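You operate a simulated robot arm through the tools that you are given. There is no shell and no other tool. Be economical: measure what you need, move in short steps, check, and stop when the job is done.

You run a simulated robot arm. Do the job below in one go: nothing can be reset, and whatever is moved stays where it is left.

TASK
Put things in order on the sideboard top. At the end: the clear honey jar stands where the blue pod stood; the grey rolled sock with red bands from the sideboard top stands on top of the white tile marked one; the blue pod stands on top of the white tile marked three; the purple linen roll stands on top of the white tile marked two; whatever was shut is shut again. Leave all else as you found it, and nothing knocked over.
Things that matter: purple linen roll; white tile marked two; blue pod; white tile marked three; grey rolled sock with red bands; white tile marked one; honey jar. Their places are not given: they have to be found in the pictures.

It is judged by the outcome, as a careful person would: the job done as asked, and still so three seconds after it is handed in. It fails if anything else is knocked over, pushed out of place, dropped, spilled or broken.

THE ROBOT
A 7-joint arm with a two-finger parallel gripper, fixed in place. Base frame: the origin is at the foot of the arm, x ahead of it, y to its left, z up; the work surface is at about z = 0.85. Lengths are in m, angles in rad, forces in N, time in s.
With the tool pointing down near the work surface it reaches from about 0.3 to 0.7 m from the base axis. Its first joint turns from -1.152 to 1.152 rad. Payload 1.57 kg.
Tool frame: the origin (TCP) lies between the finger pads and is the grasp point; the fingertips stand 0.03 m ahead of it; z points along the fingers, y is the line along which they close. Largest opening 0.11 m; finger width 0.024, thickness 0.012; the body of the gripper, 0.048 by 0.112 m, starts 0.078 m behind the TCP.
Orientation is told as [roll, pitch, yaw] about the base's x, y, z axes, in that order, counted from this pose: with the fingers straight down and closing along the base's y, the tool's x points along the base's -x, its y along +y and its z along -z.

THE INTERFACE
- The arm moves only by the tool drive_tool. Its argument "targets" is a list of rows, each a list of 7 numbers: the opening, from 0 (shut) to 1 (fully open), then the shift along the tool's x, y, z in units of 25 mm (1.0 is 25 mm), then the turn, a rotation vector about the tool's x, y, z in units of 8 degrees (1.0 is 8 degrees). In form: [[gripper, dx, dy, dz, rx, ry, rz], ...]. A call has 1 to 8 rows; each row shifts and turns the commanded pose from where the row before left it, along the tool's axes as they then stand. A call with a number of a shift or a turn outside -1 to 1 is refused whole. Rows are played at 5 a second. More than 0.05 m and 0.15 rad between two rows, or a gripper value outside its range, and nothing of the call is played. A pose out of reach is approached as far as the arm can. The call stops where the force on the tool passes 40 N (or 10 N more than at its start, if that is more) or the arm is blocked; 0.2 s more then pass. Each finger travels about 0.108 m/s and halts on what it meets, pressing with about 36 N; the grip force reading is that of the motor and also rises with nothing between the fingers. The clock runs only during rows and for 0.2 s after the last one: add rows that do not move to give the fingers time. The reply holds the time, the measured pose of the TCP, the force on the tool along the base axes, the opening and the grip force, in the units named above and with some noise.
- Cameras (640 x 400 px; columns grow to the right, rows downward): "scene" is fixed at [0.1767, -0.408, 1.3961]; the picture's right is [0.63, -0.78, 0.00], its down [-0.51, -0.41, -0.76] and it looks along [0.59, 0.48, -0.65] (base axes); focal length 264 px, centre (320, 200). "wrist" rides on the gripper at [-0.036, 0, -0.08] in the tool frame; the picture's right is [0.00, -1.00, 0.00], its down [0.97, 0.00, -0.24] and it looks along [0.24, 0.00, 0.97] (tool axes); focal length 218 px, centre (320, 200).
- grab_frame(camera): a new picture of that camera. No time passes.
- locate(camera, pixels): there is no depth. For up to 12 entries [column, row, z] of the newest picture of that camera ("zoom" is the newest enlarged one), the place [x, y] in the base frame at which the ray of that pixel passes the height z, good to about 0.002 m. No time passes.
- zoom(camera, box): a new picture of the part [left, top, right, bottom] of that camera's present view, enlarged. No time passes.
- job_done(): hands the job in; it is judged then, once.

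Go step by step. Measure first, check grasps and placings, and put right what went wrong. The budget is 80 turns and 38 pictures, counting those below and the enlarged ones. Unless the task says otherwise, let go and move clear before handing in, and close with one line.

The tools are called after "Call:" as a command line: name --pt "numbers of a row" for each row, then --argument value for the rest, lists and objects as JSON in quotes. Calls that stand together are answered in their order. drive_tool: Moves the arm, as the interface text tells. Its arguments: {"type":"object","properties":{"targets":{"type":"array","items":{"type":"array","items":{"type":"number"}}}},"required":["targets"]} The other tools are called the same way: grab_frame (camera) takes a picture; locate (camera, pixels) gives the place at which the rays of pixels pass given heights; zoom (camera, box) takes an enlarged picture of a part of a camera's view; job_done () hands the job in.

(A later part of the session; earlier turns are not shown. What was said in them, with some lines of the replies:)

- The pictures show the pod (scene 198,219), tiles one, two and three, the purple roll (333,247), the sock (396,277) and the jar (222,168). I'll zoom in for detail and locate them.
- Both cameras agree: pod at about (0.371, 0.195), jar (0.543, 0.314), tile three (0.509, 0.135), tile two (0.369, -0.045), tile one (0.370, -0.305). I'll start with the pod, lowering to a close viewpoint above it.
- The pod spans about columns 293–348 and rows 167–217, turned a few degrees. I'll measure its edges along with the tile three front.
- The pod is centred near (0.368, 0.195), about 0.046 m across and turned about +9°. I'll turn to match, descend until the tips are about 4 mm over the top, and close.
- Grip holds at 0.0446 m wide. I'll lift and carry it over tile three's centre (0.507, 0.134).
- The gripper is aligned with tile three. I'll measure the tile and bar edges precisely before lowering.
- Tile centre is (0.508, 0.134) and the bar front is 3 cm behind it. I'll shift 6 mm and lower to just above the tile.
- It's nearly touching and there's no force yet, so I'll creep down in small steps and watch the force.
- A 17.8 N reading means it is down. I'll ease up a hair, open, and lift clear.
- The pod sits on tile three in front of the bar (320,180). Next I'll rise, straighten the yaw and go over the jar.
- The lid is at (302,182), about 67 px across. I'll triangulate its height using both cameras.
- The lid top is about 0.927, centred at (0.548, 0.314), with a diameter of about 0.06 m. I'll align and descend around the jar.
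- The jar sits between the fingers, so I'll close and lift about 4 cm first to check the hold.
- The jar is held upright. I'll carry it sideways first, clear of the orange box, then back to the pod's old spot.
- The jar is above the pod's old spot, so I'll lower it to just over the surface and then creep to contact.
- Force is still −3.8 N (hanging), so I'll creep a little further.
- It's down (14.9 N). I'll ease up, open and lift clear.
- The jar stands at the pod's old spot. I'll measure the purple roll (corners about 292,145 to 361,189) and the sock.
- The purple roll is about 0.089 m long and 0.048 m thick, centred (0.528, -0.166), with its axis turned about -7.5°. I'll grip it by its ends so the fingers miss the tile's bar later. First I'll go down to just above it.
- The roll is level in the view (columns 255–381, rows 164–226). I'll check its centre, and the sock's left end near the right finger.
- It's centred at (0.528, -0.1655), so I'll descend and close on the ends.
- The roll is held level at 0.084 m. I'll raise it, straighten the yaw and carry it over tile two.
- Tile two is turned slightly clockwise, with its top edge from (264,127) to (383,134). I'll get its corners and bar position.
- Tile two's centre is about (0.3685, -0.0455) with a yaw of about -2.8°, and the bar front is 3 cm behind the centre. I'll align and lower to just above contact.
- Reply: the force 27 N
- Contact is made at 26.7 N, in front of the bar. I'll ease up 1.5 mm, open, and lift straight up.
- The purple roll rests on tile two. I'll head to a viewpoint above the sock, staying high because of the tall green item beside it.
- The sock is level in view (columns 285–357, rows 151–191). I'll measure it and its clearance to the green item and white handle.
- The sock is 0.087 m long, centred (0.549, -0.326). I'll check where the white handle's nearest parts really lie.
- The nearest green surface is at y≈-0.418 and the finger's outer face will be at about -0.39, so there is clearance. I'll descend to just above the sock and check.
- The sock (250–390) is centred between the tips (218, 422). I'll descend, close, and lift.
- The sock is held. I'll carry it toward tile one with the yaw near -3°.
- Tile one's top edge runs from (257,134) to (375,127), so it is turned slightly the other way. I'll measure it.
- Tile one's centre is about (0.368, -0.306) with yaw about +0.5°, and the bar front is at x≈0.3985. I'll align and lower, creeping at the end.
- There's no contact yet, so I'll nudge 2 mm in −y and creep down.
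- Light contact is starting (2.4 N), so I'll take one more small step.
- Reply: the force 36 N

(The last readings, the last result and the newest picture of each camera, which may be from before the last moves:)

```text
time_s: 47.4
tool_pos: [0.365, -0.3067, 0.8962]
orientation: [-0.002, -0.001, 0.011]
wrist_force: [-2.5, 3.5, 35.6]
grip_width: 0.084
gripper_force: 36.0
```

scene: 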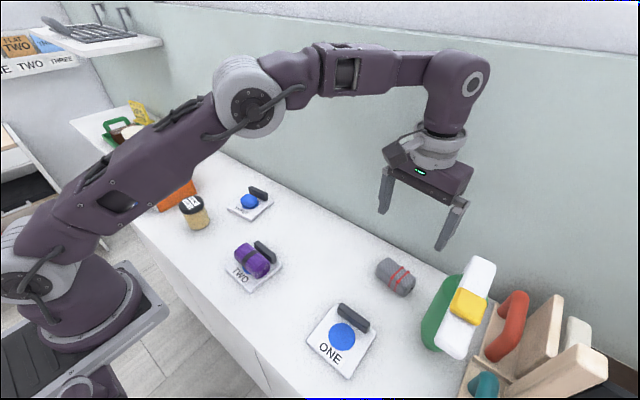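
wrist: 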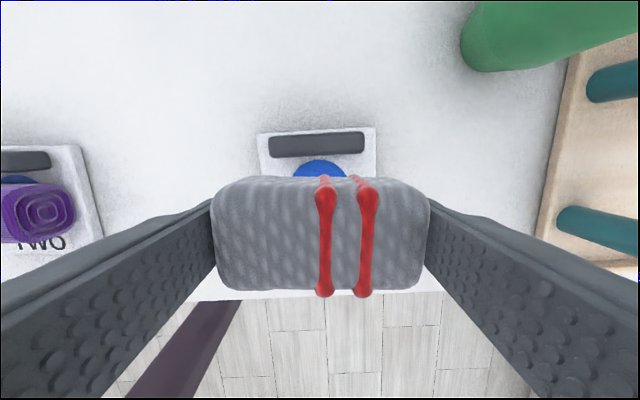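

It's firmly down. I'll ease up 1.5 mm, open, and rise straight up.

Call:
drive_tool --pt "0.6 0 0 -0.06 0 0 0" --pt "0.8 0 0 0 0 0 0" --pt "1 0 0 0 0 0 0" --pt "1 0 0 0 0 0 0" --pt "1 0 0 -0.9 0 0 0" --pt "1 0 0 -1 0 0 0" --pt "1 0 0 -1 0 0 0" --pt "1 0 0 -1 0 0 0"

Call:
drive_tool --pt "1 0 0 -1 0 0 0" --pt "1 0 1 -1 0 0 0" --pt "1 0 1 -1 0 0 0" --pt "1 0 1 -1 0 0 0" --pt "1 0 1 -1 0 0 0" --pt "1 0 1 -1 0 0 0" --pt "1 0 1 0 0 0 0" --pt "1 0 0 0 0 0 0"

Call:
grab_frame --camera "wrist"

Call:
grab_frame --camera "scene"

```text
time_s: 49.2
tool_pos: [0.3674, -0.3057, 0.9955]
orientation: [0.0, 0.0, 0.009]
wrist_force: [-0.5, 0.1, -0.3]
grip_width: 0.1102
gripper_force: 0.1
```

```text
time_s: 51.0
tool_pos: [0.3638, -0.1595, 1.1425]
orientation: [-0.001, 0.0, 0.013]
wrist_force: [-0.5, 0.5, -0.6]
grip_width: 0.11
gripper_force: 0.1
```

```text
6 pictures are left
```

wrist: 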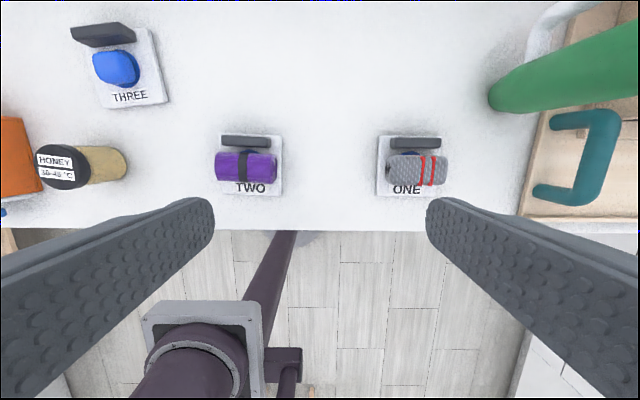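

```text
5 pictures are left
```

scene: 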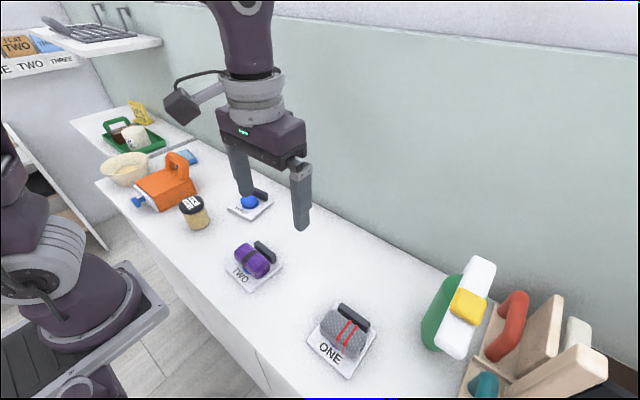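

The pictures show the jar standing upright at the pod's old place. The pod, purple roll and sock rest on tiles three, two and one, nothing else has moved, and the arm is clear, so I'm handing in.

Call:
job_done

```text
The job is handed in.
```

The job is done and handed in: the honey jar stands where the blue pod was, the pod is on tile three, the purple roll on tile two and the banded sock on tile one. The roll and sock lie on their sides, as I found them, and nothing shut was opened.
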